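You operate a simulated robot arm through the tools that you are given. There is no shell and no other tool. Be economical: measure what you need, move in short steps, check, and stop when the job is done.

You run a simulated robot arm. Do the job below in one go: nothing can be reset, and whatever is moved stays where it is left.

JOB
Seal the green muffin in the vacuum box and set the day to THU.
Fine: vent shut; pump till the pin shows green.

It is judged by the outcome, as a careful person would: the job done as asked, and still so three seconds after it is handed in. It fails if anything else is knocked over, pushed out of place, dropped, spilled or broken. Lids that push on must go on centred and level and be pressed home; caps that screw on are set level and turned clockwise until they are tight.

ROBOT AND FRAMES
A 5-joint arm with a two-finger parallel gripper, fixed in place. Base frame: the origin is at the foot of the arm, x ahead of it, y to its left, z up; the work surface is at about z = 0. Units: m, rad, N and s.
With the tool pointing down near the work surface it reaches from about 0.26 to 0.68 m from the base axis. Its first joint turns from -1.152 to 1.152 rad. The tool tilts only in the upright plane through the base axis and itself; it spins freely about its own axis. Payload 2.9 kg.
The TCP is the grasp point between the finger pads, 0.03 m short of the fingertips. In the tool frame z runs along the fingers and y along their closing line. The gripper opens to 0.11 m. The fingers are 0.02 m wide and 0.01 m thick; the gripper's body (0.048 by 0.112 m) begins 0.055 m behind the TCP.
Orientation is told as [roll, pitch, yaw] about the base's x, y, z axes, in that order, counted from this pose: with the fingers straight down and closing along the base's y, the tool's x points along the base's -x, its y along +y and its z along -z.

CONTROLS
- The arm moves only by the tool step_arm. Its argument "commands" is a list of rows, each a list of 3 entries, a list of its own where there are three numbers: the shift along the base's x, y, z in mm, then the turn, a rotation vector about the base's x, y, z in degrees, then the finger opening in mm, from 0 to 110. In form: [[[tx, ty, tz], [ax, ay, az], jaw], ...]. A call has 1 to 20 rows; each row is the pose to reach, as a shift and turn from the pose commanded when the call began. A row lasts 0.2 s, in which the tool goes at most 0.05 m and 0.15 rad; a call with a longer step from one row to the next is refused whole, and so is a gripper value outside its range. Where a pose cannot be reached the arm comes as near as it can. A force on the tool above 60 N (or 10 N above the force at the start of the call, whichever is more), or a blocked arm, ends the call early, and 0.2 s more pass. Each finger travels about 0.108 m/s and halts on what it meets, pressing with about 25 N; the grip force reading is that of the motor and also rises with nothing between the fingers. The clock runs only during rows and for 0.2 s after the last one: add rows that repeat a pose to give the fingers time. The reply holds the time, the measured pose of the TCP, the force on the tool along the base axes, the opening and the grip force, in the units named above and with some noise.
- Cameras (640 x 400 px; columns grow to the right, rows downward): "scene" is fixed at [0.0385, -0.4494, 0.6129]; the picture's right is [0.76, -0.65, 0.00], its down [-0.31, -0.36, -0.88] and it looks along [0.57, 0.67, -0.47] (base axes); focal length 312 px, centre (320, 200). "wrist" rides on the gripper at [-0.036, 0, -0.057] in the tool frame; the picture's right is [0.00, -1.00, 0.00], its down [0.97, 0.00, -0.24] and it looks along [0.24, 0.00, 0.97] (tool axes); focal length 218 px, centre (320, 200). There is no depth. A picture from a camera that has moved, and an enlarged one, comes with that camera's place and axes in the base frame and with its lens.
- camera(camera): a new picture of that camera. No time passes.
- inspect(camera, box): a new picture of the part [left, top, right, bottom] of that camera's present view, enlarged. No time passes.
- job_done(): hands the job in; it is judged then, once.

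Go step by step. Nothing tells you positions but the pictures and the camera data: compare them with the known pose of the tool, close in by small moves and look again before you grip or let go. The budget is 120 turns and 64 pictures, counting those below and the enlarged ones. Unless the task says otherwise, let go and move clear before handing in, and close with one line.

The tools are called after "Request:" as a command line: name --argument value ..., lists and objects as JSON in quotes. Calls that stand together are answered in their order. step_arm: Moves the arm, as the interface text tells. Its arguments: {"type":"object","properties":{"commands":{"type":"array"}},"required":["commands"]} The other tools are called the same way: camera (camera) takes a picture; inspect (camera, box) takes an enlarged picture of a part of a camera's view; job_done () hands the job in.

At the start:

```text
clock: 0.0
tool_pos: [0.4254, 0.1045, 0.3754]
orientation: [0.001, 0.001, 0.001]
contact_force: [0.5, 0.1, 0.1]
grip_width: 0.1101
grip_force: 0.1
```

scene: 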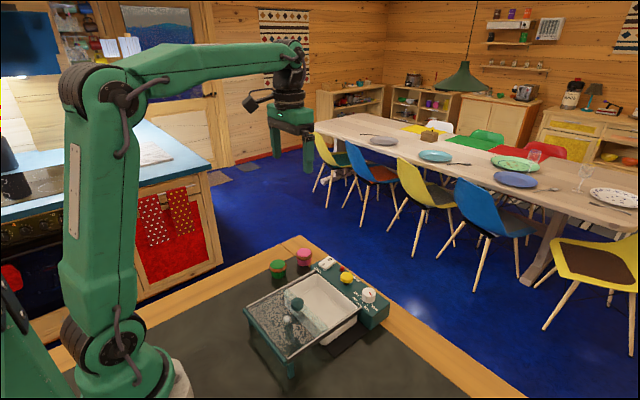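
wrist: 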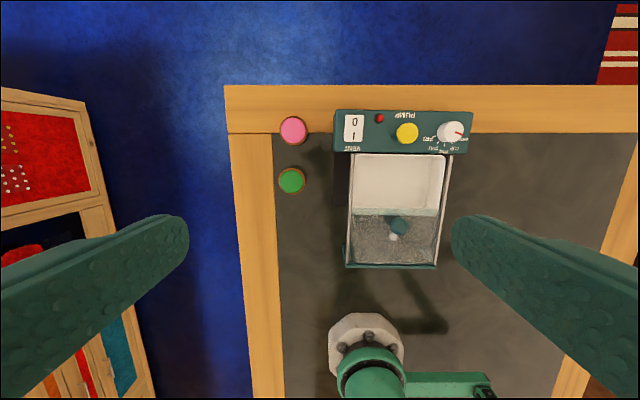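

I see a vacuum box with a control panel (vent rocker, pin, yellow pump button, day dial) and two muffins, pink and green. I'll look closer first.

Request:
inspect --camera "scene" --box '[230, 220, 410, 390]'

Request:
inspect --camera "wrist" --box '[260, 90, 490, 280]'

```text
2.35 times, centred on (320, 305) of scene
camera zoom: at [0.0385, -0.4494, 0.6129], right [0.76, -0.65, 0.0], down [-0.31, -0.36, -0.88], along [0.57, 0.67, -0.47], focal length 734 px, centre (320, -47)
```

zoom: 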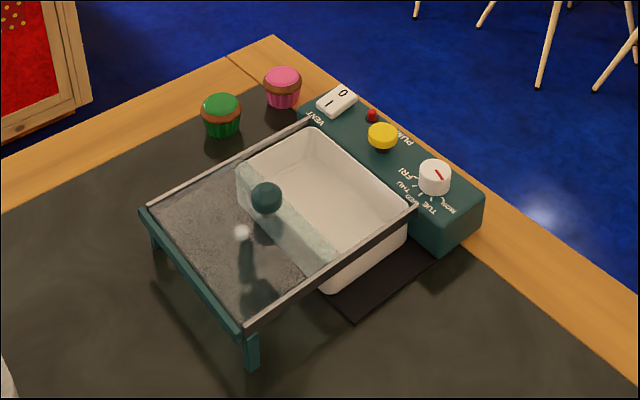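

```text
2.11 times, centred on (375, 185) of wrist
camera zoom: at [0.4606, 0.1025, 0.4337], right [0.0, -1.0, 0.0], down [-0.97, 0.0, 0.24], along [-0.24, 0.0, -0.97], focal length 460 px, centre (204, 232)
```

zoom: 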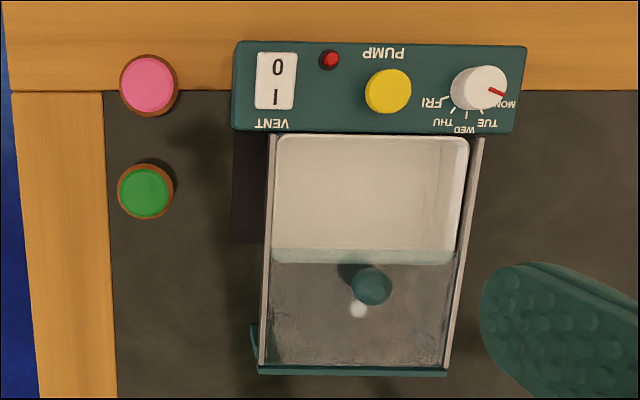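

The box has a sliding lid (knob near x .33, y -.03) open toward the arm, the panel at about x .48, and the green muffin at about (.398, .154). I'll hover over the panel for a close view.

Request:
step_arm --commands '[[[14, -28, -31], [0, 0, 0], 110], [[28, -56, -62], [0, 0, 0], 110], [[42, -84, -93], [0, 0, 0], 110], [[56, -112, -124], [0, 0, 0], 110], [[70, -140, -155], [0, 0, 0], 110], [[70, -140, -155], [0, 0, 0], 110]]'

Request:
camera --camera "wrist"

Request:
inspect --camera "scene" --box '[300, 245, 400, 320]'

```text
clock: 1.4
tool_pos: [0.4962, -0.0347, 0.2215]
orientation: [0.0, 0.0, 0.0]
contact_force: [0.2, 0.2, -0.7]
grip_width: 0.1101
grip_force: 0.1
```

```text
59 pictures are left
camera wrist: at [0.531, -0.0372, 0.2779], right [0.0, -1.0, 0.0], down [-0.97, 0.0, 0.24], along [-0.24, 0.0, -0.97], focal length 218 px, centre (320, 200)
```

wrist: 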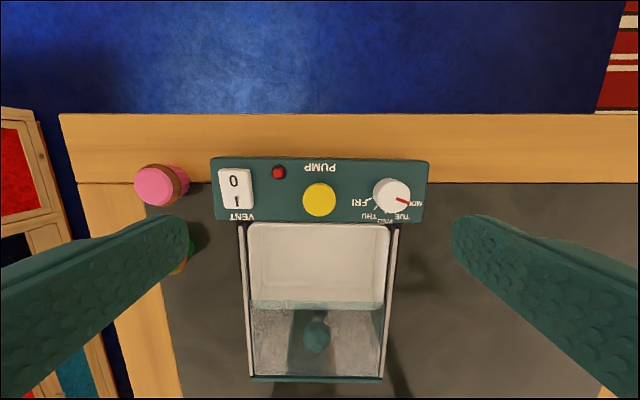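

```text
5.33 times, centred on (350, 282) of scene
camera zoom: at [0.0385, -0.4494, 0.6129], right [0.76, -0.65, 0.0], down [-0.31, -0.36, -0.88], along [0.57, 0.67, -0.47], focal length 1663 px, centre (160, -240)
```

zoom: 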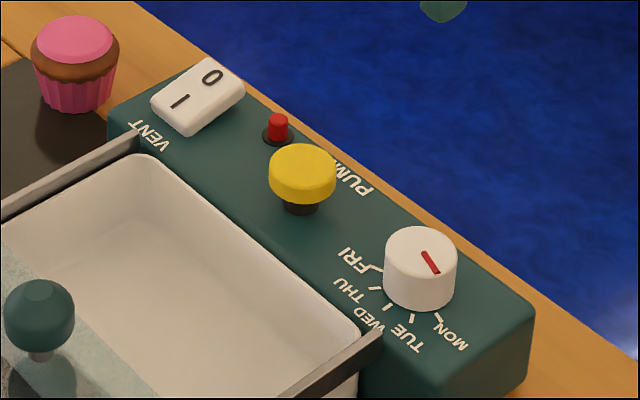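

Next I need to tell which end of the vent rocker is down, so I'll zoom in on it.

Request:
inspect --camera "wrist" --box '[200, 140, 300, 230]'

Request:
inspect --camera "scene" --box '[315, 250, 351, 273]'

Request:
inspect --camera "wrist" --box '[340, 160, 440, 230]'

```text
4.44 times, centred on (250, 185) of wrist
camera zoom: at [0.531, -0.0372, 0.2779], right [0.0, -1.0, 0.0], down [-0.97, 0.0, 0.24], along [-0.24, 0.0, -0.97], focal length 970 px, centre (631, 267)
```

zoom: 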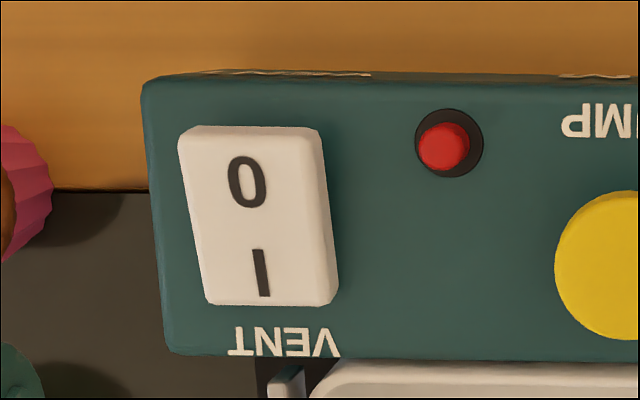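

```text
16.00 times, centred on (333, 262) of scene
camera zoom: at [0.0385, -0.4494, 0.6129], right [0.76, -0.65, 0.0], down [-0.31, -0.36, -0.88], along [0.57, 0.67, -0.47], focal length 4990 px, centre (112, -784)
```

zoom: 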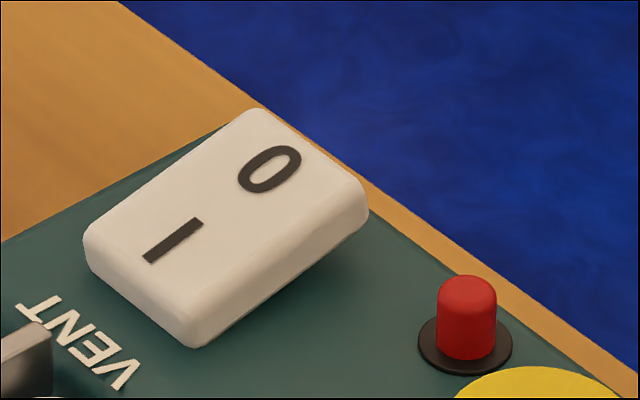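

```text
5.71 times, centred on (390, 195) of wrist
camera zoom: at [0.531, -0.0372, 0.2779], right [0.0, -1.0, 0.0], down [-0.97, 0.0, 0.24], along [-0.24, 0.0, -0.97], focal length 1247 px, centre (-80, 229)
```

zoom: 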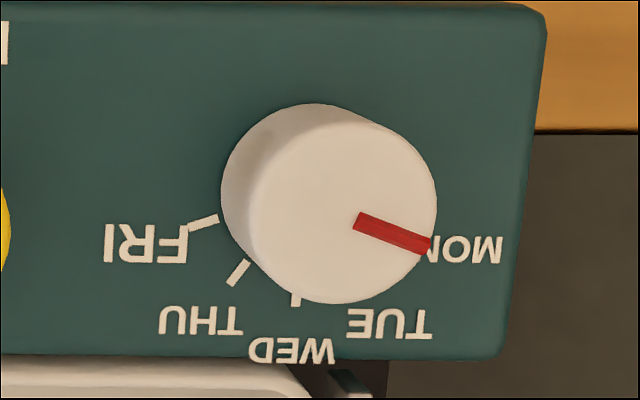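

The vent's 0 end stands up, so the vent is open; the dial is on MON, 105° clockwise short of THU (35° spacing). First comes the muffin, so I'll hover above it.

Request:
step_arm --commands '[[[-20, 38, -14], [0, 0, 0], 100], [[-40, 76, -28], [0, 0, 0], 90], [[-60, 114, -42], [0, 0, 0], 85], [[-80, 152, -56], [0, 0, 0], 80], [[-98, 189, -71], [0, 0, 0], 80], [[-98, 189, -71], [0, 0, 0], 80]]'

Request:
camera --camera "wrist"

Request:
camera --camera "scene"

```text
clock: 2.8
tool_pos: [0.3966, 0.1531, 0.1526]
orientation: [0.0, 0.0, 0.0]
contact_force: [0.3, 0.1, -0.3]
grip_width: 0.0802
grip_force: 0.0
```

```text
54 pictures are left
camera wrist: at [0.4314, 0.1523, 0.2095], right [0.0, -1.0, 0.0], down [-0.97, 0.0, 0.24], along [-0.24, 0.0, -0.97], focal length 218 px, centre (320, 200)
```

wrist: 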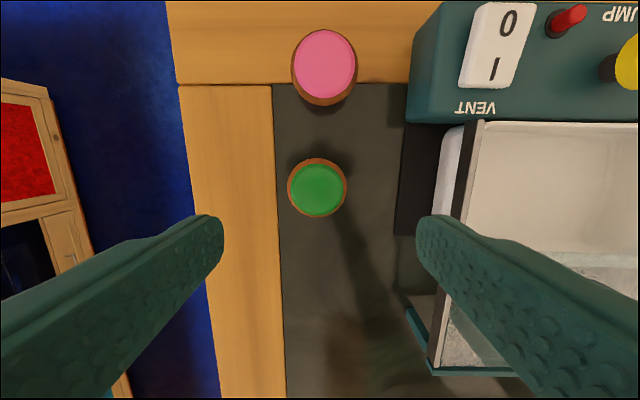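

```text
53 pictures are left
```

scene: 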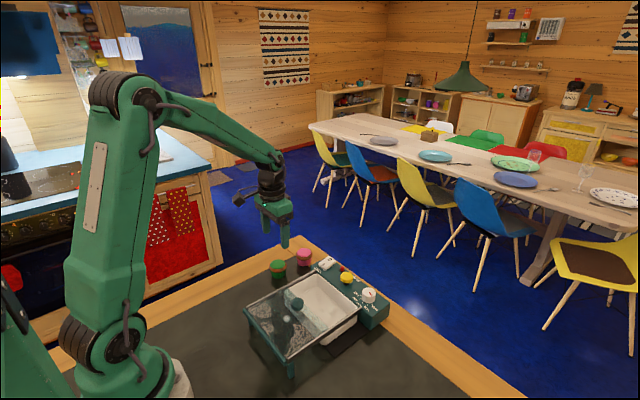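

The muffin is centred at about (.397, .155), right under the tool. I'll go down and grip it.

Request:
step_arm --commands '[[[0, 1.5, -40], [0, 0, 0], 80], [[0, 1.5, -80], [0, 0, 0], 80], [[0, 1.5, -105], [0, 0, 0], 80], [[0, 1.5, -115], [0, 0, 0], 80], [[0, 1.5, -115], [0, 0, 0], 60], [[0, 1.5, -115], [0, 0, 0], 50], [[0, 1.5, -115], [0, 0, 0], 40], [[0, 1.5, -115], [0, 0, 0], 38], [[0, 1.5, -115], [0, 0, 0], 38]]'

Request:
inspect --camera "scene" --box '[230, 220, 410, 390]'

```text
clock: 4.8
tool_pos: [0.3986, 0.1547, 0.0373]
orientation: [-0.001, -0.001, 0.0]
contact_force: [-0.6, -0.3, -1.0]
grip_width: 0.0484
grip_force: 25.1
```

```text
2.35 times, centred on (320, 305) of scene
camera zoom: at [0.0385, -0.4494, 0.6129], right [0.76, -0.65, 0.0], down [-0.31, -0.36, -0.88], along [0.57, 0.67, -0.47], focal length 734 px, centre (320, -47)
```

zoom: 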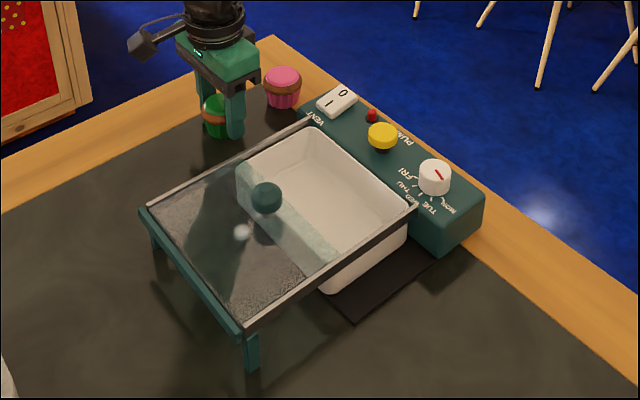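

The muffin is gripped. I'll lift it and carry it over the tray's open part, at about (.40, -.036).

Request:
step_arm --commands '[[[0, 0, 35], [0, 0, 0], 38], [[0, 0, 70], [0, 0, 0], 38], [[0, 0, 100], [0, 0, 0], 38], [[1, -45, 100], [0, 0, 0], 38], [[2, -90, 100], [0, 0, 0], 38], [[3, -135, 100], [0, 0, 0], 38], [[3, -170, 100], [0, 0, 0], 38], [[3, -191, 100], [0, 0, 0], 38], [[3, -191, 100], [0, 0, 0], 38]]'

Request:
camera --camera "wrist"

Request:
inspect --camera "scene" --box '[230, 220, 410, 390]'

```text
clock: 6.8
tool_pos: [0.401, -0.0379, 0.135]
orientation: [-0.001, 0.002, -0.002]
contact_force: [-0.2, -0.7, -0.8]
grip_width: 0.0483
grip_force: 25.0
```

```text
51 pictures are left
camera wrist: at [0.4365, -0.0379, 0.1927], right [0.0, -1.0, 0.0], down [-0.97, 0.0, 0.24], along [-0.24, 0.0, -0.97], focal length 218 px, centre (320, 200)
```

wrist: 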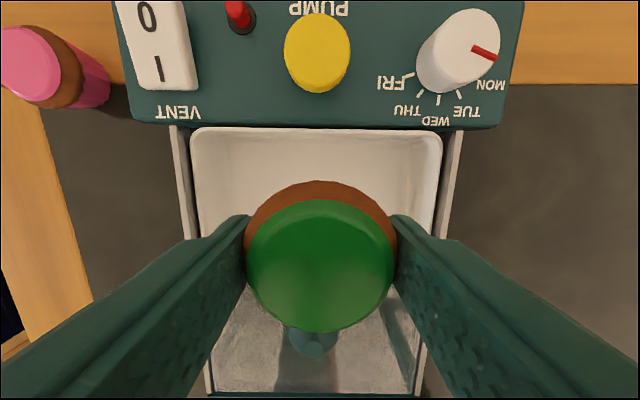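

```text
2.35 times, centred on (320, 305) of scene
camera zoom: at [0.0385, -0.4494, 0.6129], right [0.76, -0.65, 0.0], down [-0.31, -0.36, -0.88], along [0.57, 0.67, -0.47], focal length 734 px, centre (320, -47)
```

zoom: 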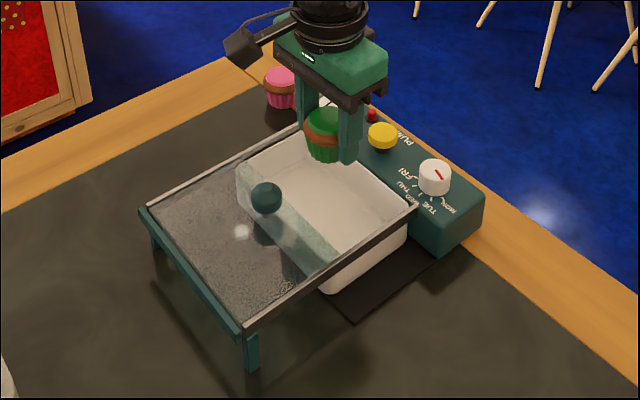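

The muffin is over the tray, clear of lid and panel. I'll lower it in steps and watch the force.

Request:
step_arm --commands '[[[0, 2, -30], [0, 0, 0], 38], [[0, 2, -60], [0, 0, 0], 38], [[0, 2, -78], [0, 0, 0], 38], [[0, 2, -82], [0, 0, 0], 38]]'

Request:
inspect --camera "scene" --box '[270, 240, 390, 340]'

```text
clock: 7.8
tool_pos: [0.4, -0.0355, 0.054]
orientation: [-0.001, 0.001, 0.001]
contact_force: [0.9, -0.3, -0.4]
grip_width: 0.0482
grip_force: 24.9
```

```text
4.00 times, centred on (330, 290) of scene
camera zoom: at [0.0385, -0.4494, 0.6129], right [0.76, -0.65, 0.0], down [-0.31, -0.36, -0.88], along [0.57, 0.67, -0.47], focal length 1247 px, centre (280, -160)
```

zoom: 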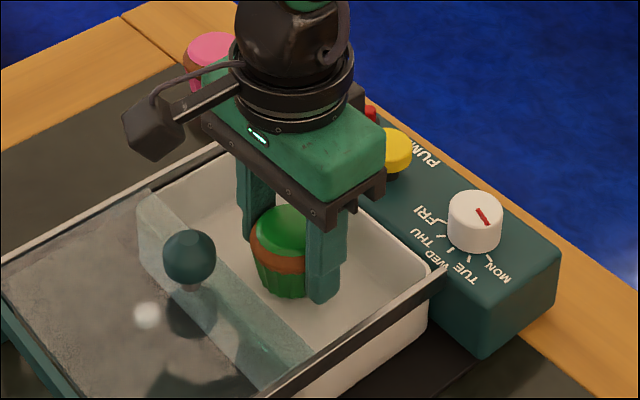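

Still no contact at z .054. I continue down in small steps.

Request:
step_arm --commands '[[[0, 0, -3], [0, 0, 0], 38], [[0, 0, -6], [0, 0, 0], 38], [[0, 0, -8], [0, 0, 0], 38], [[0, 0, -8], [0, 0, 0], 38]]'

```text
clock: 8.8
tool_pos: [0.4001, -0.0343, 0.0458]
orientation: [0.001, 0.002, 0.0]
contact_force: [0.3, 0.2, -0.4]
grip_width: 0.0481
grip_force: 24.9
```

Request:
step_arm --commands '[[[0, 0, -2], [0, 0, 0], 38], [[0, 0, -3], [0, 0, 0], 38], [[0, 0, -3], [0, 0, 0], 38]]'

Request:
inspect --camera "scene" --box '[270, 240, 390, 340]'

```text
clock: 9.6
tool_pos: [0.4012, -0.034, 0.0438]
orientation: [0.0, -0.003, 0.001]
contact_force: [-8.9, -0.2, 23.7]
grip_width: 0.0482
grip_force: 25.0
```

```text
4.00 times, centred on (330, 290) of scene
camera zoom: at [0.0384, -0.4494, 0.613], right [0.76, -0.65, 0.0], down [-0.31, -0.36, -0.88], along [0.57, 0.67, -0.47], focal length 1247 px, centre (280, -160)
```

zoom: 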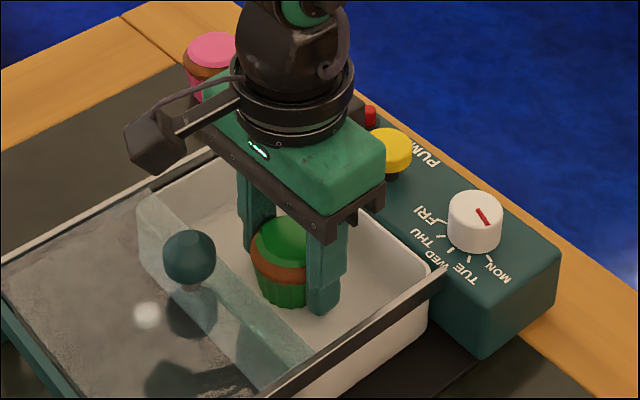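

The muffin is resting on the tray floor (contact at z .044). I'll ease the pressure, open the fingers and lift out.

Request:
step_arm --commands '[[[0, 0, 1], [0, 0, 0], 38], [[0, 0, 1], [0, 0, 0], 52], [[0, 0, 1], [0, 0, 0], 66], [[0, 0, 1], [0, 0, 0], 72], [[0, 0, 1], [0, 0, 0], 72], [[0, 0, 30], [0, 0, 0], 72], [[0, 0, 70], [0, 0, 0], 72], [[0, 0, 115], [0, 0, 0], 72], [[0, 0, 115], [0, 0, 0], 72]]'

Request:
camera --camera "wrist"

Request:
inspect --camera "scene" --box '[230, 220, 410, 390]'

```text
clock: 11.6
tool_pos: [0.4012, -0.0365, 0.1587]
orientation: [0.001, 0.001, 0.0]
contact_force: [0.8, 0.2, 0.6]
grip_width: 0.0721
grip_force: 0.2
```

```text
47 pictures are left
camera wrist: at [0.436, -0.0363, 0.2148], right [0.0, -1.0, 0.0], down [-0.97, 0.0, 0.24], along [-0.24, 0.0, -0.97], focal length 218 px, centre (320, 200)
```

wrist: 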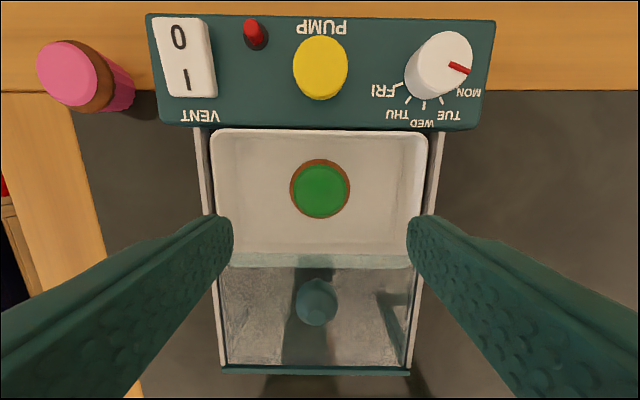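

```text
2.35 times, centred on (320, 305) of scene
camera zoom: at [0.0385, -0.4494, 0.6129], right [0.76, -0.65, 0.0], down [-0.31, -0.36, -0.88], along [0.57, 0.67, -0.47], focal length 734 px, centre (320, -47)
```

zoom: 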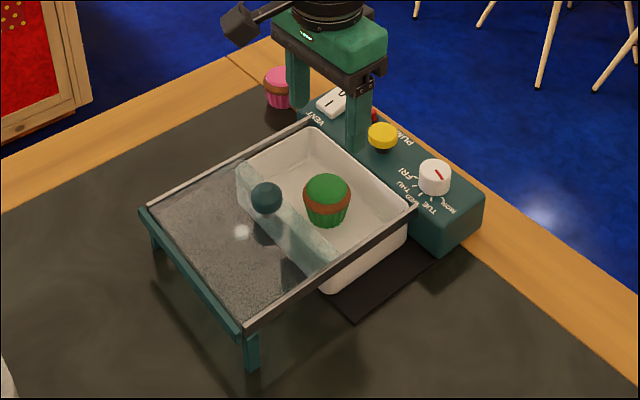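

The muffin stands upright in the tray. Next I'll go above the lid knob, at about (.327, -.034, .078).

Request:
step_arm --commands '[[[-37, 1, 0], [0, 0, 0], 72], [[-74, 2, 0], [0, 0, 0], 72], [[-74, 2, -30], [0, 0, 0], 72], [[-74, 2, -45], [0, 0, 0], 72], [[-74, 2, -45], [0, 0, 0], 72]]'

Request:
camera --camera "wrist"

Request:
inspect --camera "scene" --box '[230, 250, 390, 350]'

```text
clock: 12.8
tool_pos: [0.3272, -0.0342, 0.1135]
orientation: [0.0, 0.0, 0.0]
contact_force: [0.6, -0.4, 0.9]
grip_width: 0.0722
grip_force: 0.0
```

```text
45 pictures are left
camera wrist: at [0.3618, -0.0347, 0.1704], right [0.0, -1.0, 0.0], down [-0.97, 0.0, 0.24], along [-0.24, 0.0, -0.97], focal length 218 px, centre (320, 200)
```

wrist: 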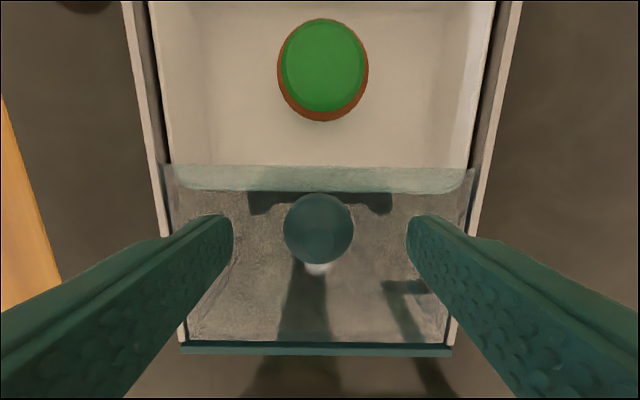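

```text
4.00 times, centred on (310, 300) of scene
camera zoom: at [0.0385, -0.4494, 0.6129], right [0.76, -0.65, 0.0], down [-0.31, -0.36, -0.88], along [0.57, 0.67, -0.47], focal length 1247 px, centre (360, -200)
```

zoom: 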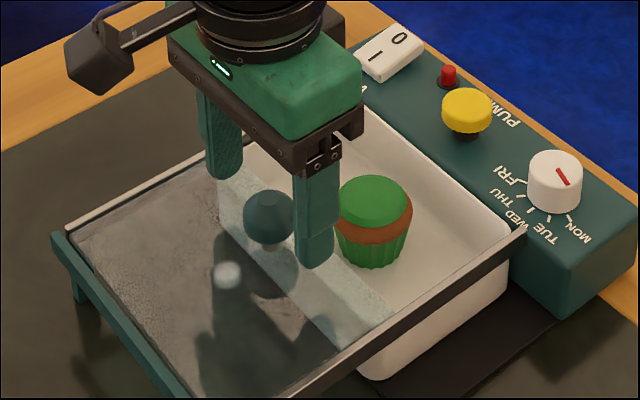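

The knob is centred between the fingers. I'll lower until the tips are just above the lid and grip the knob.

Request:
step_arm --commands '[[[-2, 0, -12], [0, 0, 0], 72], [[-2, 0, -24], [0, 0, 0], 72], [[-2, 0, -24], [0, 0, 0], 50], [[-2, 0, -24], [0, 0, 0], 35], [[-2, 0, -24], [0, 0, 0], 22], [[-2, 0, -24], [0, 0, 0], 22]]'

Request:
inspect --camera "scene" --box '[230, 250, 390, 350]'

```text
clock: 14.2
tool_pos: [0.3257, -0.0328, 0.089]
orientation: [0.001, 0.0, 0.001]
contact_force: [0.4, 2.6, -0.2]
grip_width: 0.0289
grip_force: 24.9
```

```text
4.00 times, centred on (310, 300) of scene
camera zoom: at [0.0385, -0.4494, 0.6129], right [0.76, -0.65, 0.0], down [-0.31, -0.36, -0.88], along [0.57, 0.67, -0.47], focal length 1247 px, centre (360, -200)
```

zoom: 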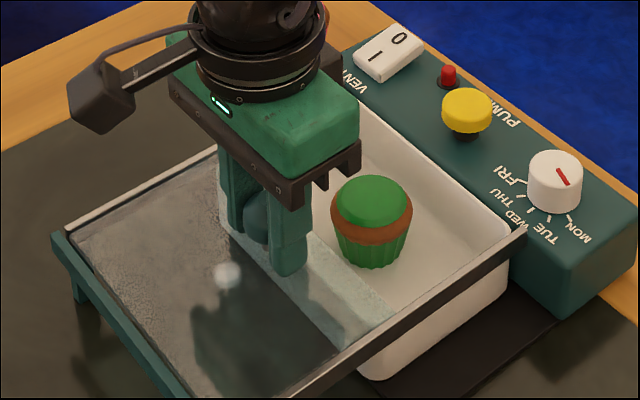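

The knob is held (28.9 mm). I'll slide the lid forward toward the panel in small steps.

Request:
step_arm --commands '[[[8, -1, 0], [0, 0, 0], 22], [[16, -1, 0], [0, 0, 0], 22], [[24, -1, 0], [0, 0, 0], 22], [[32, -1, 0], [0, 0, 0], 22], [[40, -1, 0], [0, 0, 0], 22], [[40, -1, 0], [0, 0, 0], 22]]'

Request:
inspect --camera "scene" --box '[230, 250, 390, 350]'

```text
clock: 15.6
tool_pos: [0.3663, -0.0337, 0.0894]
orientation: [0.0, -0.004, -0.002]
contact_force: [0.4, -11.1, 4.2]
grip_width: 0.0294
grip_force: 25.1
```

```text
4.00 times, centred on (310, 300) of scene
camera zoom: at [0.0385, -0.4494, 0.6129], right [0.76, -0.65, 0.0], down [-0.31, -0.36, -0.88], along [0.57, 0.67, -0.47], focal length 1247 px, centre (360, -200)
```

zoom: 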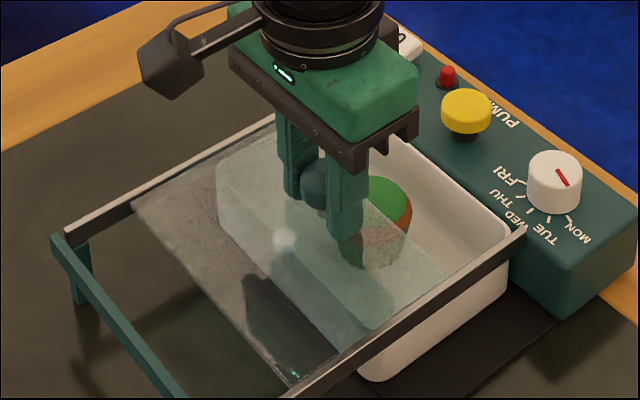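

The lid slides freely, and the box seems turned by about a degree. I continue forward with slight -y drift.

Request:
step_arm --commands '[[[8, -0.5, 0], [0, 0, 0], 22], [[16, -0.7, 0], [0, 0, 0], 22], [[24, -1, 0], [0, 0, 0], 22], [[32, -1.2, 0], [0, 0, 0], 22], [[40, -1.5, 0], [0, 0, 0], 22], [[40, -1.5, 0], [0, 0, 0], 22]]'

Request:
inspect --camera "scene" --box '[230, 250, 390, 350]'

```text
clock: 17.0
tool_pos: [0.4065, -0.0346, 0.0876]
orientation: [0.001, -0.001, 0.001]
contact_force: [-1.2, 10.5, 5.9]
grip_width: 0.0292
grip_force: 25.1
```

```text
4.00 times, centred on (310, 300) of scene
camera zoom: at [0.0385, -0.4494, 0.6129], right [0.76, -0.65, 0.0], down [-0.31, -0.36, -0.88], along [0.57, 0.67, -0.47], focal length 1247 px, centre (360, -200)
```

zoom: 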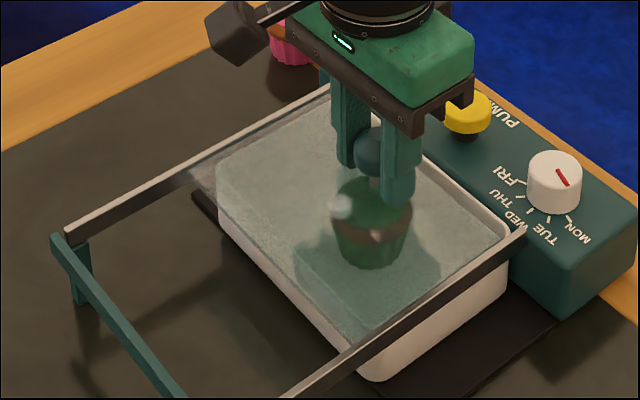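

The lid is nearly there. I'll go on gently until it meets its stop.

Request:
step_arm --commands '[[[5, 0.4, 0], [0, 0, 0], 22], [[10, 0.2, 0], [0, 0, 0], 22], [[14, 0.1, 0], [0, 0, 0], 22], [[14, 0.1, 0], [0, 0, 0], 22]]'

Request:
inspect --camera "scene" --box '[250, 250, 410, 350]'

```text
clock: 18.0
tool_pos: [0.4193, -0.0353, 0.0885]
orientation: [-0.001, -0.005, 0.0]
contact_force: [-0.1, 7.9, 17.6]
grip_width: 0.0294
grip_force: 24.6
```

```text
4.00 times, centred on (330, 300) of scene
camera zoom: at [0.0384, -0.4494, 0.6129], right [0.76, -0.65, 0.0], down [-0.31, -0.36, -0.88], along [0.57, 0.67, -0.47], focal length 1247 px, centre (280, -200)
```

zoom: 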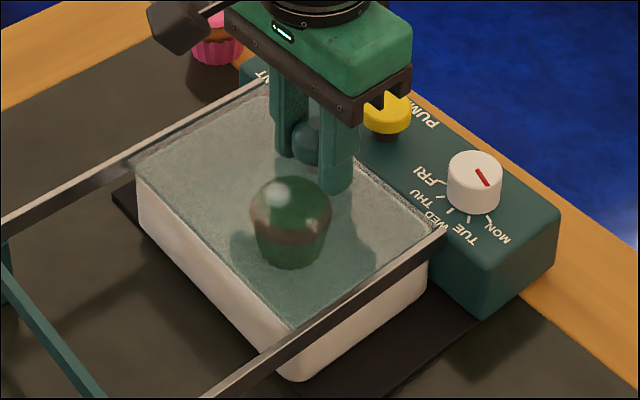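

The lid edge is close to the panel. I'll ease up slightly and push on in small steps.

Request:
step_arm --commands '[[[2, 0, 0.8], [0, 0, 0], 22], [[4, 0, 0.8], [0, 0, 0], 22], [[6, 0, 0.8], [0, 0, 0], 22], [[6, 0, 0.8], [0, 0, 0], 22]]'

Request:
inspect --camera "scene" --box '[250, 250, 410, 350]'

Request:
camera --camera "wrist"

```text
clock: 19.2
tool_pos: [0.4208, -0.0348, 0.0888]
orientation: [0.003, 0.016, -0.001]
contact_force: [-4.3, 0.7, 6.0]
grip_width: 0.0296
grip_force: 24.6
stopped in row 4: the force on the tool passed its limit (the readings are from after the stop); the commanded pose is now the measured one
```

```text
4.00 times, centred on (330, 300) of scene
camera zoom: at [0.0385, -0.4494, 0.6129], right [0.76, -0.65, 0.0], down [-0.31, -0.36, -0.88], along [0.57, 0.67, -0.47], focal length 1247 px, centre (280, -200)
```

zoom: 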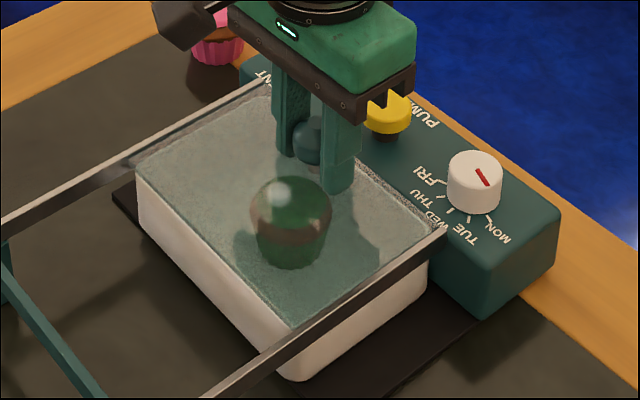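

```text
38 pictures are left
camera wrist: at [0.4564, -0.0361, 0.1452], right [0.0, -1.0, 0.0], down [-0.97, 0.0, 0.26], along [-0.26, 0.0, -0.97], focal length 218 px, centre (320, 200)
```

wrist: 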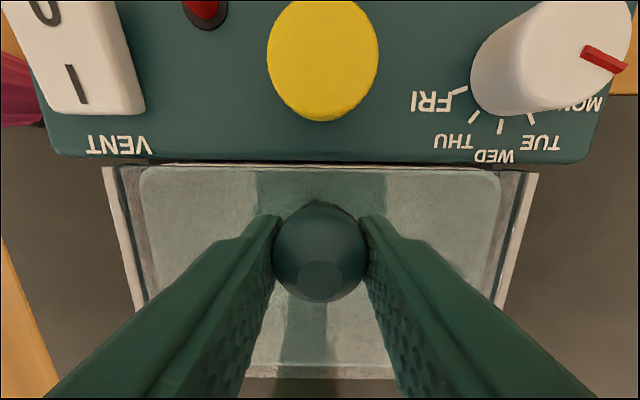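

The lid is against its stop at the panel and covers the tray. I'll let go of the knob and rise.

Request:
step_arm --commands '[[[0, 0, 0], [0, 0, 0], 35], [[0, 0, 0], [0, 0, 0], 55], [[0, 0, 0], [0, 0, 0], 60], [[0, 0, 35], [0, 0, 0], 60], [[0, 0, 75], [0, 0, 0], 60], [[0, 0, 110], [0, 0, 0], 60], [[0, 0, 110], [0, 0, 0], 60]]'

Request:
camera --camera "wrist"

Request:
inspect --camera "scene" --box '[230, 240, 400, 360]'

```text
clock: 20.8
tool_pos: [0.4191, -0.0343, 0.1982]
orientation: [0.0, 0.018, 0.001]
contact_force: [-0.8, -0.3, -0.7]
grip_width: 0.0601
grip_force: 0.1
```

```text
37 pictures are left
camera wrist: at [0.4554, -0.0359, 0.2549], right [0.0, -1.0, 0.0], down [-0.97, 0.0, 0.26], along [-0.26, 0.0, -0.97], focal length 218 px, centre (320, 200)
```

wrist: 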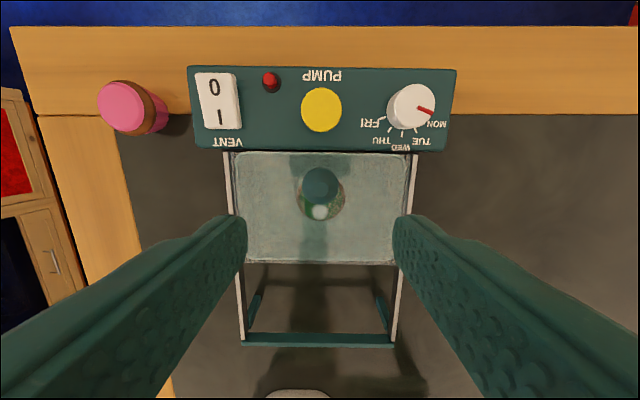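

```text
3.33 times, centred on (315, 300) of scene
camera zoom: at [0.0385, -0.4494, 0.6129], right [0.76, -0.65, 0.0], down [-0.31, -0.36, -0.88], along [0.57, 0.67, -0.47], focal length 1040 px, centre (337, -133)
```

zoom: 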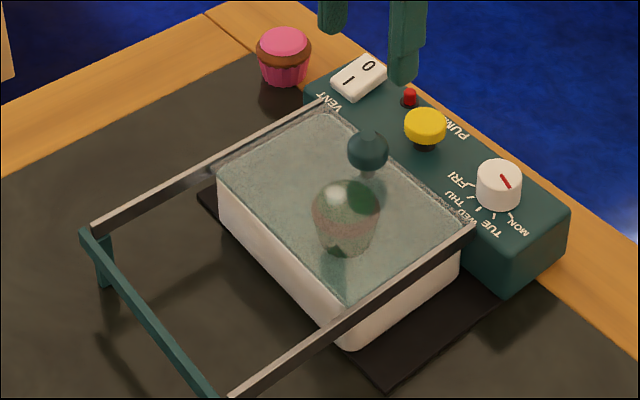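

The lid is shut over the muffin. Next I'll shut the vent: fingers closed, hovering over the 0 end at about (.503, .050).

Request:
step_arm --commands '[[[21, 21, -10], [0, -1, 0], 40], [[42, 42, -20], [0, -1, 0], 20], [[63, 63, -40], [0, -1, 0], 0], [[84, 84.5, -68], [0, -1, 0], 0], [[84, 84.5, -88], [0, -1, 0], 0], [[84, 84.5, -88], [0, -1, 0], 0]]'

Request:
camera --camera "wrist"

Request:
inspect --camera "scene" --box '[300, 210, 400, 310]'

```text
clock: 22.2
tool_pos: [0.5052, 0.0479, 0.1091]
orientation: [0.0, -0.001, 0.0]
contact_force: [-0.2, -0.3, 0.0]
grip_width: 0.0
grip_force: 24.9
```

```text
35 pictures are left
camera wrist: at [0.5398, 0.0473, 0.1668], right [0.0, -1.0, 0.0], down [-0.97, 0.0, 0.24], along [-0.24, 0.0, -0.97], focal length 218 px, centre (320, 200)
```

wrist: 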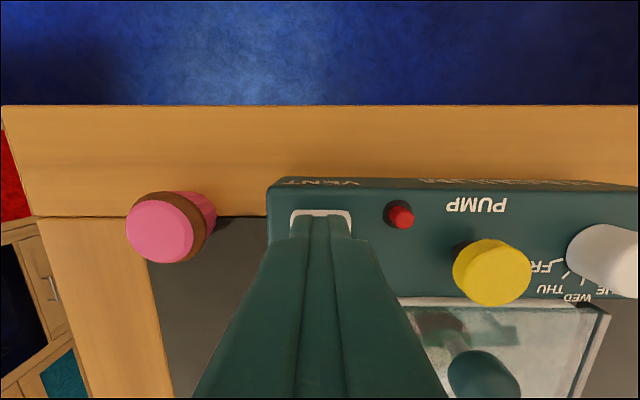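

```text
4.00 times, centred on (350, 260) of scene
camera zoom: at [0.0385, -0.4494, 0.6129], right [0.76, -0.65, 0.0], down [-0.31, -0.36, -0.88], along [0.57, 0.67, -0.47], focal length 1247 px, centre (200, -40)
```

zoom: 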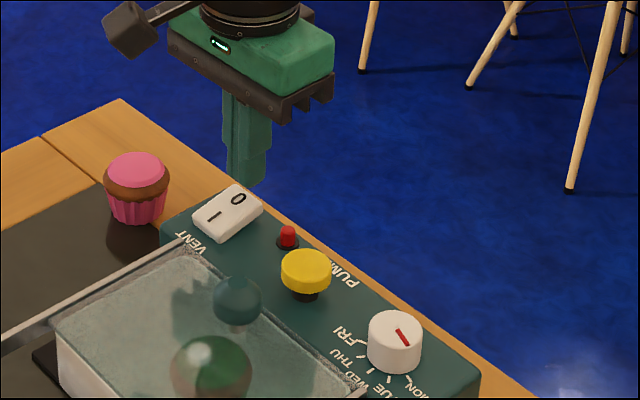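

The tool is over the 0 end of the rocker. I'll press down until it clicks or resists.

Request:
step_arm --commands '[[[-4, 0, -10], [0, 0, 0], 0], [[-4, 0, -17], [0, 0, 0], 0], [[-4, 0, -20], [0, 0, 0], 0], [[-4, 0, -23], [0, 0, 0], 0], [[-4, 0, -26], [0, 0, 0], 0], [[-4, 0, -26], [0, 0, 0], 0]]'

Request:
inspect --camera "scene" --box '[315, 240, 365, 275]'

```text
clock: 23.2
tool_pos: [0.5041, 0.0483, 0.0953]
orientation: [0.002, -0.014, -0.001]
contact_force: [-1.4, 0.0, 5.6]
grip_width: 0.0001
grip_force: 25.0
stopped in row 5: the force on the tool passed its limit (the readings are from after the stop); the commanded pose is now the measured one
```

```text
11.43 times, centred on (340, 258) of scene
camera zoom: at [0.0385, -0.4494, 0.6129], right [0.76, -0.65, 0.0], down [-0.31, -0.36, -0.88], along [0.57, 0.67, -0.47], focal length 3564 px, centre (91, -457)
```

zoom: 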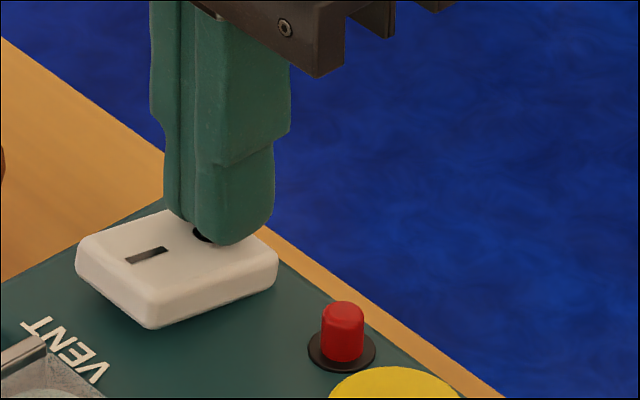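

It looks as if the I end has come up. I'll rise and check.

Request:
step_arm --commands '[[[0, 0, 25], [0, 0.8, 0], 0], [[0, -20, 45], [0, 0.8, 0], 0], [[-12, -60, 45], [0, 0.8, 0], 0], [[-26, -84, 40], [0, 0.8, 0], 0], [[-26, -84, 40], [0, 0.8, 0], 0]]'

Request:
inspect --camera "scene" --box '[315, 240, 365, 275]'

Request:
camera --camera "wrist"

```text
clock: 24.4
tool_pos: [0.4773, -0.0358, 0.1333]
orientation: [0.002, 0.002, 0.001]
contact_force: [0.7, -0.2, 0.4]
grip_width: 0.0
grip_force: 24.7
```

```text
11.43 times, centred on (340, 258) of scene
camera zoom: at [0.0385, -0.4494, 0.6129], right [0.76, -0.65, 0.0], down [-0.31, -0.36, -0.88], along [0.57, 0.67, -0.47], focal length 3564 px, centre (91, -457)
```

zoom: 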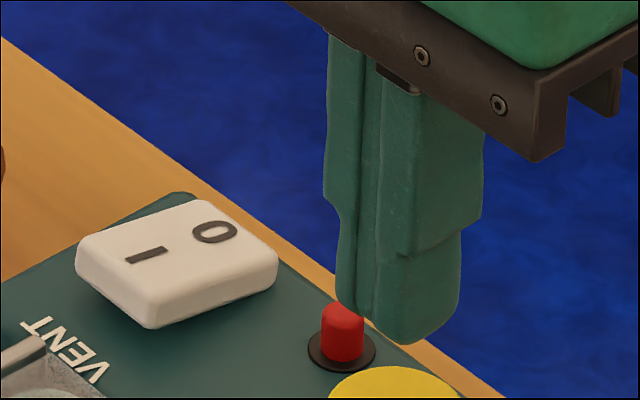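

```text
31 pictures are left
camera wrist: at [0.5135, -0.0369, 0.191], right [0.0, -1.0, 0.0], down [-0.97, 0.0, 0.24], along [-0.24, 0.0, -0.97], focal length 218 px, centre (320, 200)
```

wrist: 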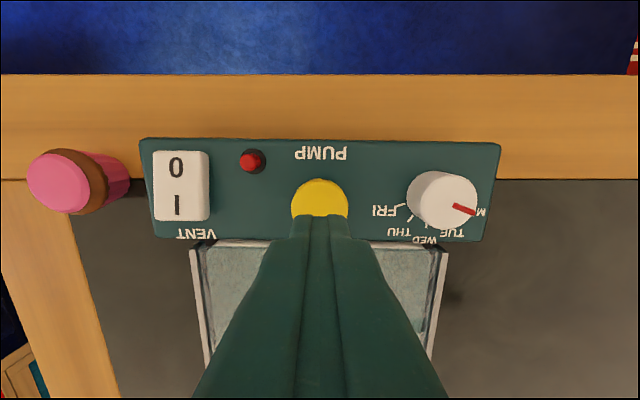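

The vent is shut (I end raised). Next I'll press the yellow pump button, which is right below, and see how it responds.

Request:
step_arm --commands '[[[3, 0, -20], [0, 0, 0], 0], [[3, 0, -30], [0, 0, 0], 0], [[3, 0, -36], [0, 0, 0], 0], [[3, 0, -40], [0, 0, 0], 0], [[3, 0, -44], [0, 0, 0], 0], [[3, 0, -44], [0, 0, 0], 0]]'

Request:
inspect --camera "scene" --box '[310, 240, 390, 300]'

```text
clock: 25.8
tool_pos: [0.4798, -0.035, 0.0922]
orientation: [-0.002, -0.001, 0.0]
contact_force: [-14.1, -1.7, 36.6]
grip_width: 0.0
grip_force: 25.0
```

```text
6.67 times, centred on (350, 270) of scene
camera zoom: at [0.0382, -0.4494, 0.613], right [0.76, -0.65, 0.0], down [-0.31, -0.36, -0.88], along [0.57, 0.67, -0.47], focal length 2079 px, centre (120, -267)
```

zoom: 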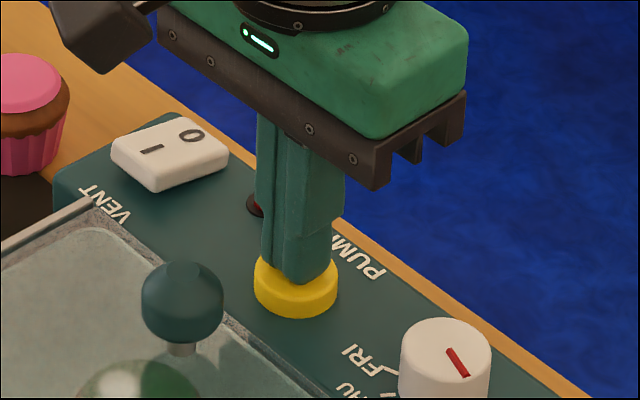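

The button is pressed home. I'll release it and check the pin.

Request:
step_arm --commands '[[[0, 0, 12], [0, 0, 0], 0], [[0, 0, 25], [0, 0, 0], 0], [[0, 0, 25], [0, 0, 0], 0]]'

Request:
inspect --camera "wrist" --box '[140, 130, 340, 255]'

```text
clock: 26.6
tool_pos: [0.4809, -0.0348, 0.1147]
orientation: [0.0, 0.003, 0.001]
contact_force: [-0.9, -0.7, 0.2]
grip_width: 0.0002
grip_force: 25.3
```

```text
3.20 times, centred on (240, 192) of wrist
camera zoom: at [0.5158, -0.0358, 0.1719], right [0.0, -1.0, 0.0], down [-0.97, 0.0, 0.24], along [-0.24, 0.0, -0.97], focal length 698 px, centre (576, 224)
```

zoom: 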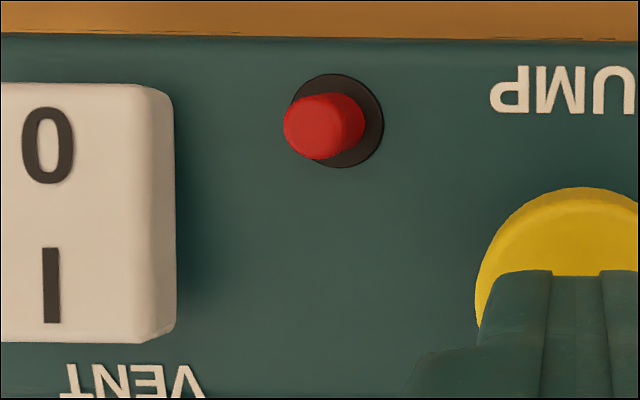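

Still red, perhaps a bit lower. I'll pump three more strokes.

Request:
step_arm --commands '[[[0, 0, -14], [0, 0, 0], 0], [[0, 0, -24], [0, 0, 0], 0], [[0, 0, -24], [0, 0, 0], 0], [[0, 0, -8], [0, 0, 0], 0], [[0, 0, 0], [0, 0, 0], 0], [[0, 0, -14], [0, 0, 0], 0], [[0, 0, -24], [0, 0, 0], 0], [[0, 0, -24], [0, 0, 0], 0], [[0, 0, -8], [0, 0, 0], 0], [[0, 0, 0], [0, 0, 0], 0], [[0, 0, -14], [0, 0, 0], 0], [[0, 0, -24], [0, 0, 0], 0], [[0, 0, -24], [0, 0, 0], 0], [[0, 0, -8], [0, 0, 0], 0], [[0, 0, 0], [0, 0, 0], 0], [[0, 0, 0], [0, 0, 0], 0]]'

Request:
inspect --camera "wrist" --box '[140, 130, 340, 255]'

```text
clock: 30.0
tool_pos: [0.4811, -0.0362, 0.1146]
orientation: [0.002, 0.002, 0.0]
contact_force: [-0.1, -0.8, 0.2]
grip_width: 0.0
grip_force: 25.6
```

```text
3.20 times, centred on (240, 192) of wrist
camera zoom: at [0.5162, -0.0377, 0.1714], right [0.0, -1.0, 0.0], down [-0.97, 0.0, 0.24], along [-0.24, 0.0, -0.97], focal length 698 px, centre (576, 224)
```

zoom: 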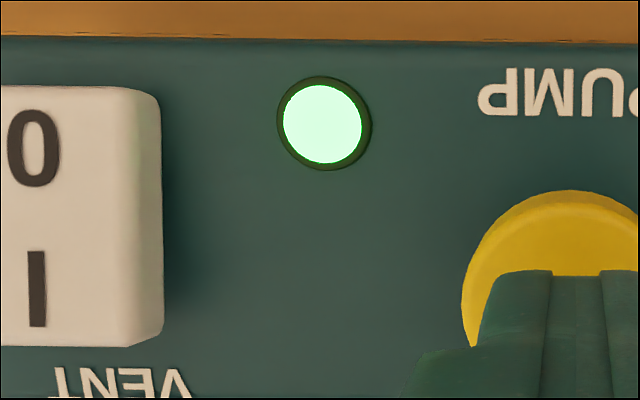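

The pin shows green. Next is the dial: I'll hover over it with the fingers open.

Request:
step_arm --commands '[[[0, -10, 20], [0, 0, 0], 10], [[0, -45, 25], [0, 0, 0], 40], [[0, -74.5, 20], [0, 0, 0], 56], [[0, -74.5, 15], [0, 0, 0], 56], [[0, -74.5, 15], [0, 0, 0], 56]]'

Request:
camera --camera "wrist"

Request:
inspect --camera "scene" --box '[320, 240, 420, 320]'

```text
clock: 31.2
tool_pos: [0.4804, -0.1087, 0.1306]
orientation: [0.0, 0.002, -0.001]
contact_force: [0.1, -0.7, -0.6]
grip_width: 0.0558
grip_force: 0.1
```

```text
27 pictures are left
camera wrist: at [0.5152, -0.1099, 0.187], right [0.0, -1.0, 0.0], down [-0.97, 0.0, 0.24], along [-0.24, 0.0, -0.97], focal length 218 px, centre (320, 200)
```

wrist: 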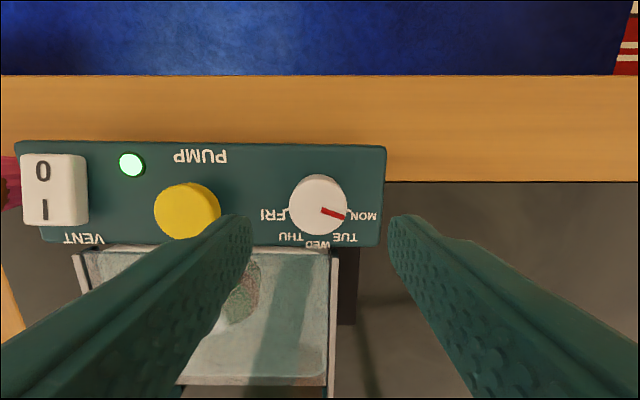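

```text
5.00 times, centred on (370, 280) of scene
camera zoom: at [0.0385, -0.4494, 0.6129], right [0.76, -0.65, 0.0], down [-0.31, -0.36, -0.88], along [0.57, 0.67, -0.47], focal length 1559 px, centre (70, -200)
```

zoom: 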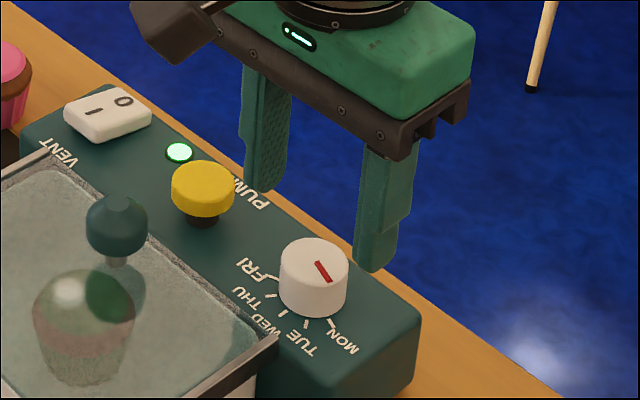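

The dial is centred at about (.482, -.109). I'll lower the tips to just above the rail height and grip the dial.

Request:
step_arm --commands '[[[1, -0.3, -20], [0, 0, 0], 56], [[1, -0.3, -35], [0, 0, 0], 56], [[1, -0.3, -44], [0, 0, 0], 56], [[1, -0.3, -44], [0, 0, 0], 45], [[1, -0.3, -44], [0, 0, 0], 35], [[1, -0.3, -44], [0, 0, 0], 24], [[1, -0.3, -44], [0, 0, 0], 24]]'

Request:
inspect --camera "scene" --box '[320, 240, 420, 320]'

```text
clock: 32.8
tool_pos: [0.4811, -0.1103, 0.086]
orientation: [0.001, 0.002, 0.0]
contact_force: [1.8, 7.0, 0.4]
grip_width: 0.0315
grip_force: 25.2
```

```text
5.00 times, centred on (370, 280) of scene
camera zoom: at [0.0385, -0.4494, 0.6129], right [0.76, -0.65, 0.0], down [-0.31, -0.36, -0.88], along [0.57, 0.67, -0.47], focal length 1559 px, centre (70, -200)
```

zoom: 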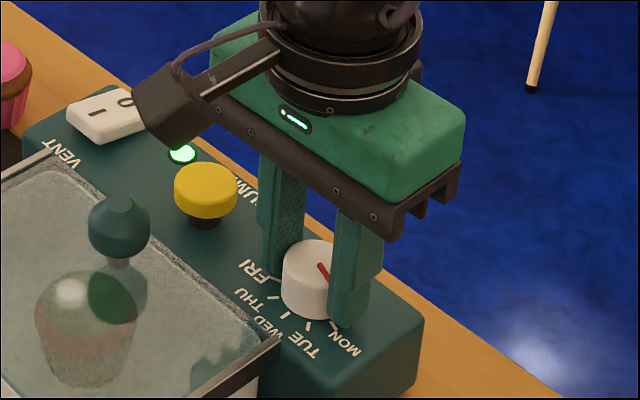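

The dial is gripped. I'll turn it clockwise halfway and check.

Request:
step_arm --commands '[[[0, 0, 0], [0, 0, -8], 24], [[0, 0, 0], [0, 0, -16], 24], [[0, 0, 0], [0, 0, -24], 24], [[0, 0, 0], [0, 0, -32], 24], [[0, 0, 0], [0, 0, -40], 24], [[0, 0, 0], [0, 0, -48], 24], [[0, 0, 0], [0, 0, -55], 24], [[0, 0, 0], [0, 0, -55], 24]]'

Request:
inspect --camera "scene" --box '[320, 240, 420, 320]'

```text
clock: 34.6
tool_pos: [0.4813, -0.111, 0.0866]
orientation: [0.001, -0.001, -0.963]
contact_force: [3.1, 0.3, 0.2]
grip_width: 0.0314
grip_force: 25.1
```

```text
5.00 times, centred on (370, 280) of scene
camera zoom: at [0.0385, -0.4494, 0.6129], right [0.76, -0.65, 0.0], down [-0.31, -0.36, -0.88], along [0.57, 0.67, -0.47], focal length 1559 px, centre (70, -200)
```

zoom: 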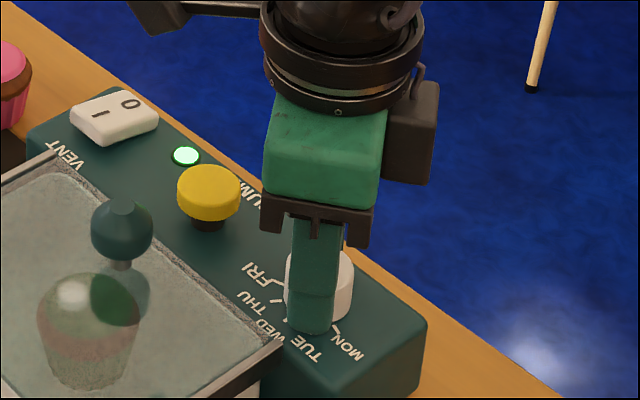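

It turns well, though the box may have shifted a millimetre or two. I'll finish the remaining 50° and check.

Request:
step_arm --commands '[[[0, 0, 0], [0, 0, -8], 24], [[0, 0, 0], [0, 0, -16], 24], [[0, 0, 0], [0, 0, -24], 24], [[0, 0, 0], [0, 0, -32], 24], [[0, 0, 0], [0, 0, -40], 24], [[0, 0, 0], [0, 0, -46], 24], [[0, 0, 0], [0, 0, -50], 24], [[0, 0, 0], [0, 0, -50], 24], [[0, 0, 0], [0, 0, -50], 24]]'

Request:
camera --camera "wrist"

Request:
inspect --camera "scene" --box '[320, 240, 420, 320]'

Request:
inspect --camera "scene" --box '[230, 220, 410, 390]'

```text
clock: 36.6
tool_pos: [0.4817, -0.1095, 0.0857]
orientation: [0.0, 0.0, -1.833]
contact_force: [1.0, 1.8, -0.7]
grip_width: 0.0312
grip_force: 25.1
```

```text
23 pictures are left
camera wrist: at [0.4716, -0.1463, 0.1426], right [-0.97, 0.26, 0.0], down [0.25, 0.94, 0.24], along [0.06, 0.23, -0.97], focal length 218 px, centre (320, 200)
```

wrist: 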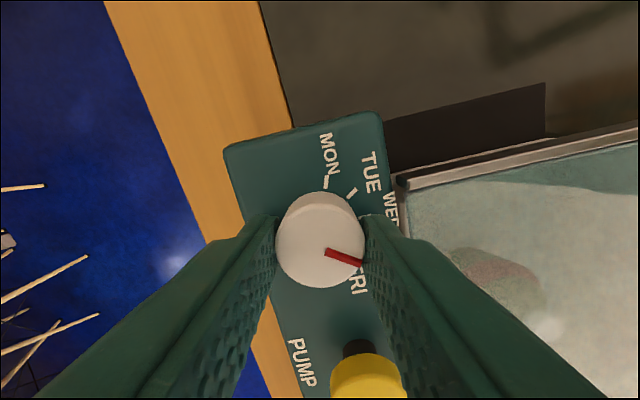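

```text
5.00 times, centred on (370, 280) of scene
camera zoom: at [0.0385, -0.4494, 0.6129], right [0.76, -0.65, 0.0], down [-0.31, -0.36, -0.88], along [0.57, 0.67, -0.47], focal length 1559 px, centre (70, -200)
```

zoom: 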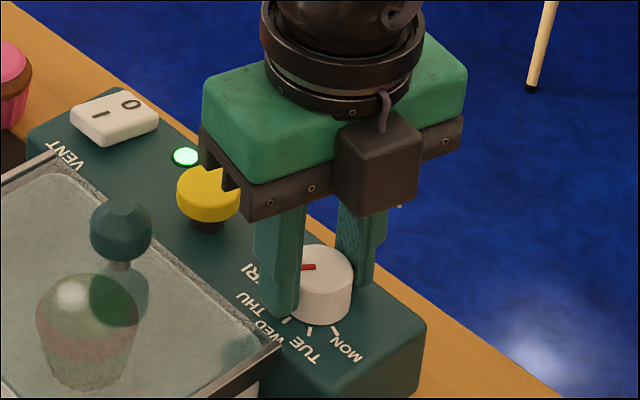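

```text
2.35 times, centred on (320, 305) of scene
camera zoom: at [0.0385, -0.4494, 0.6129], right [0.76, -0.65, 0.0], down [-0.31, -0.36, -0.88], along [0.57, 0.67, -0.47], focal length 734 px, centre (320, -47)
```

zoom: 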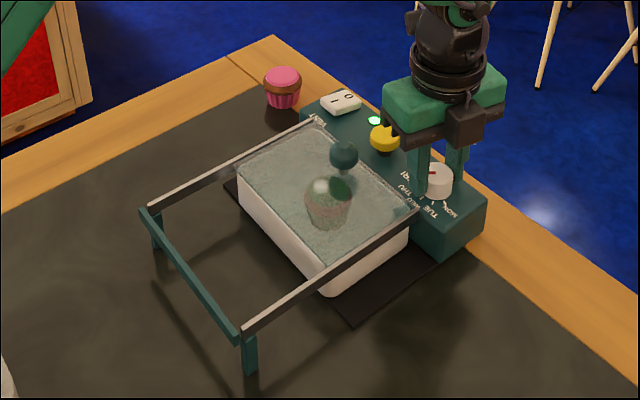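

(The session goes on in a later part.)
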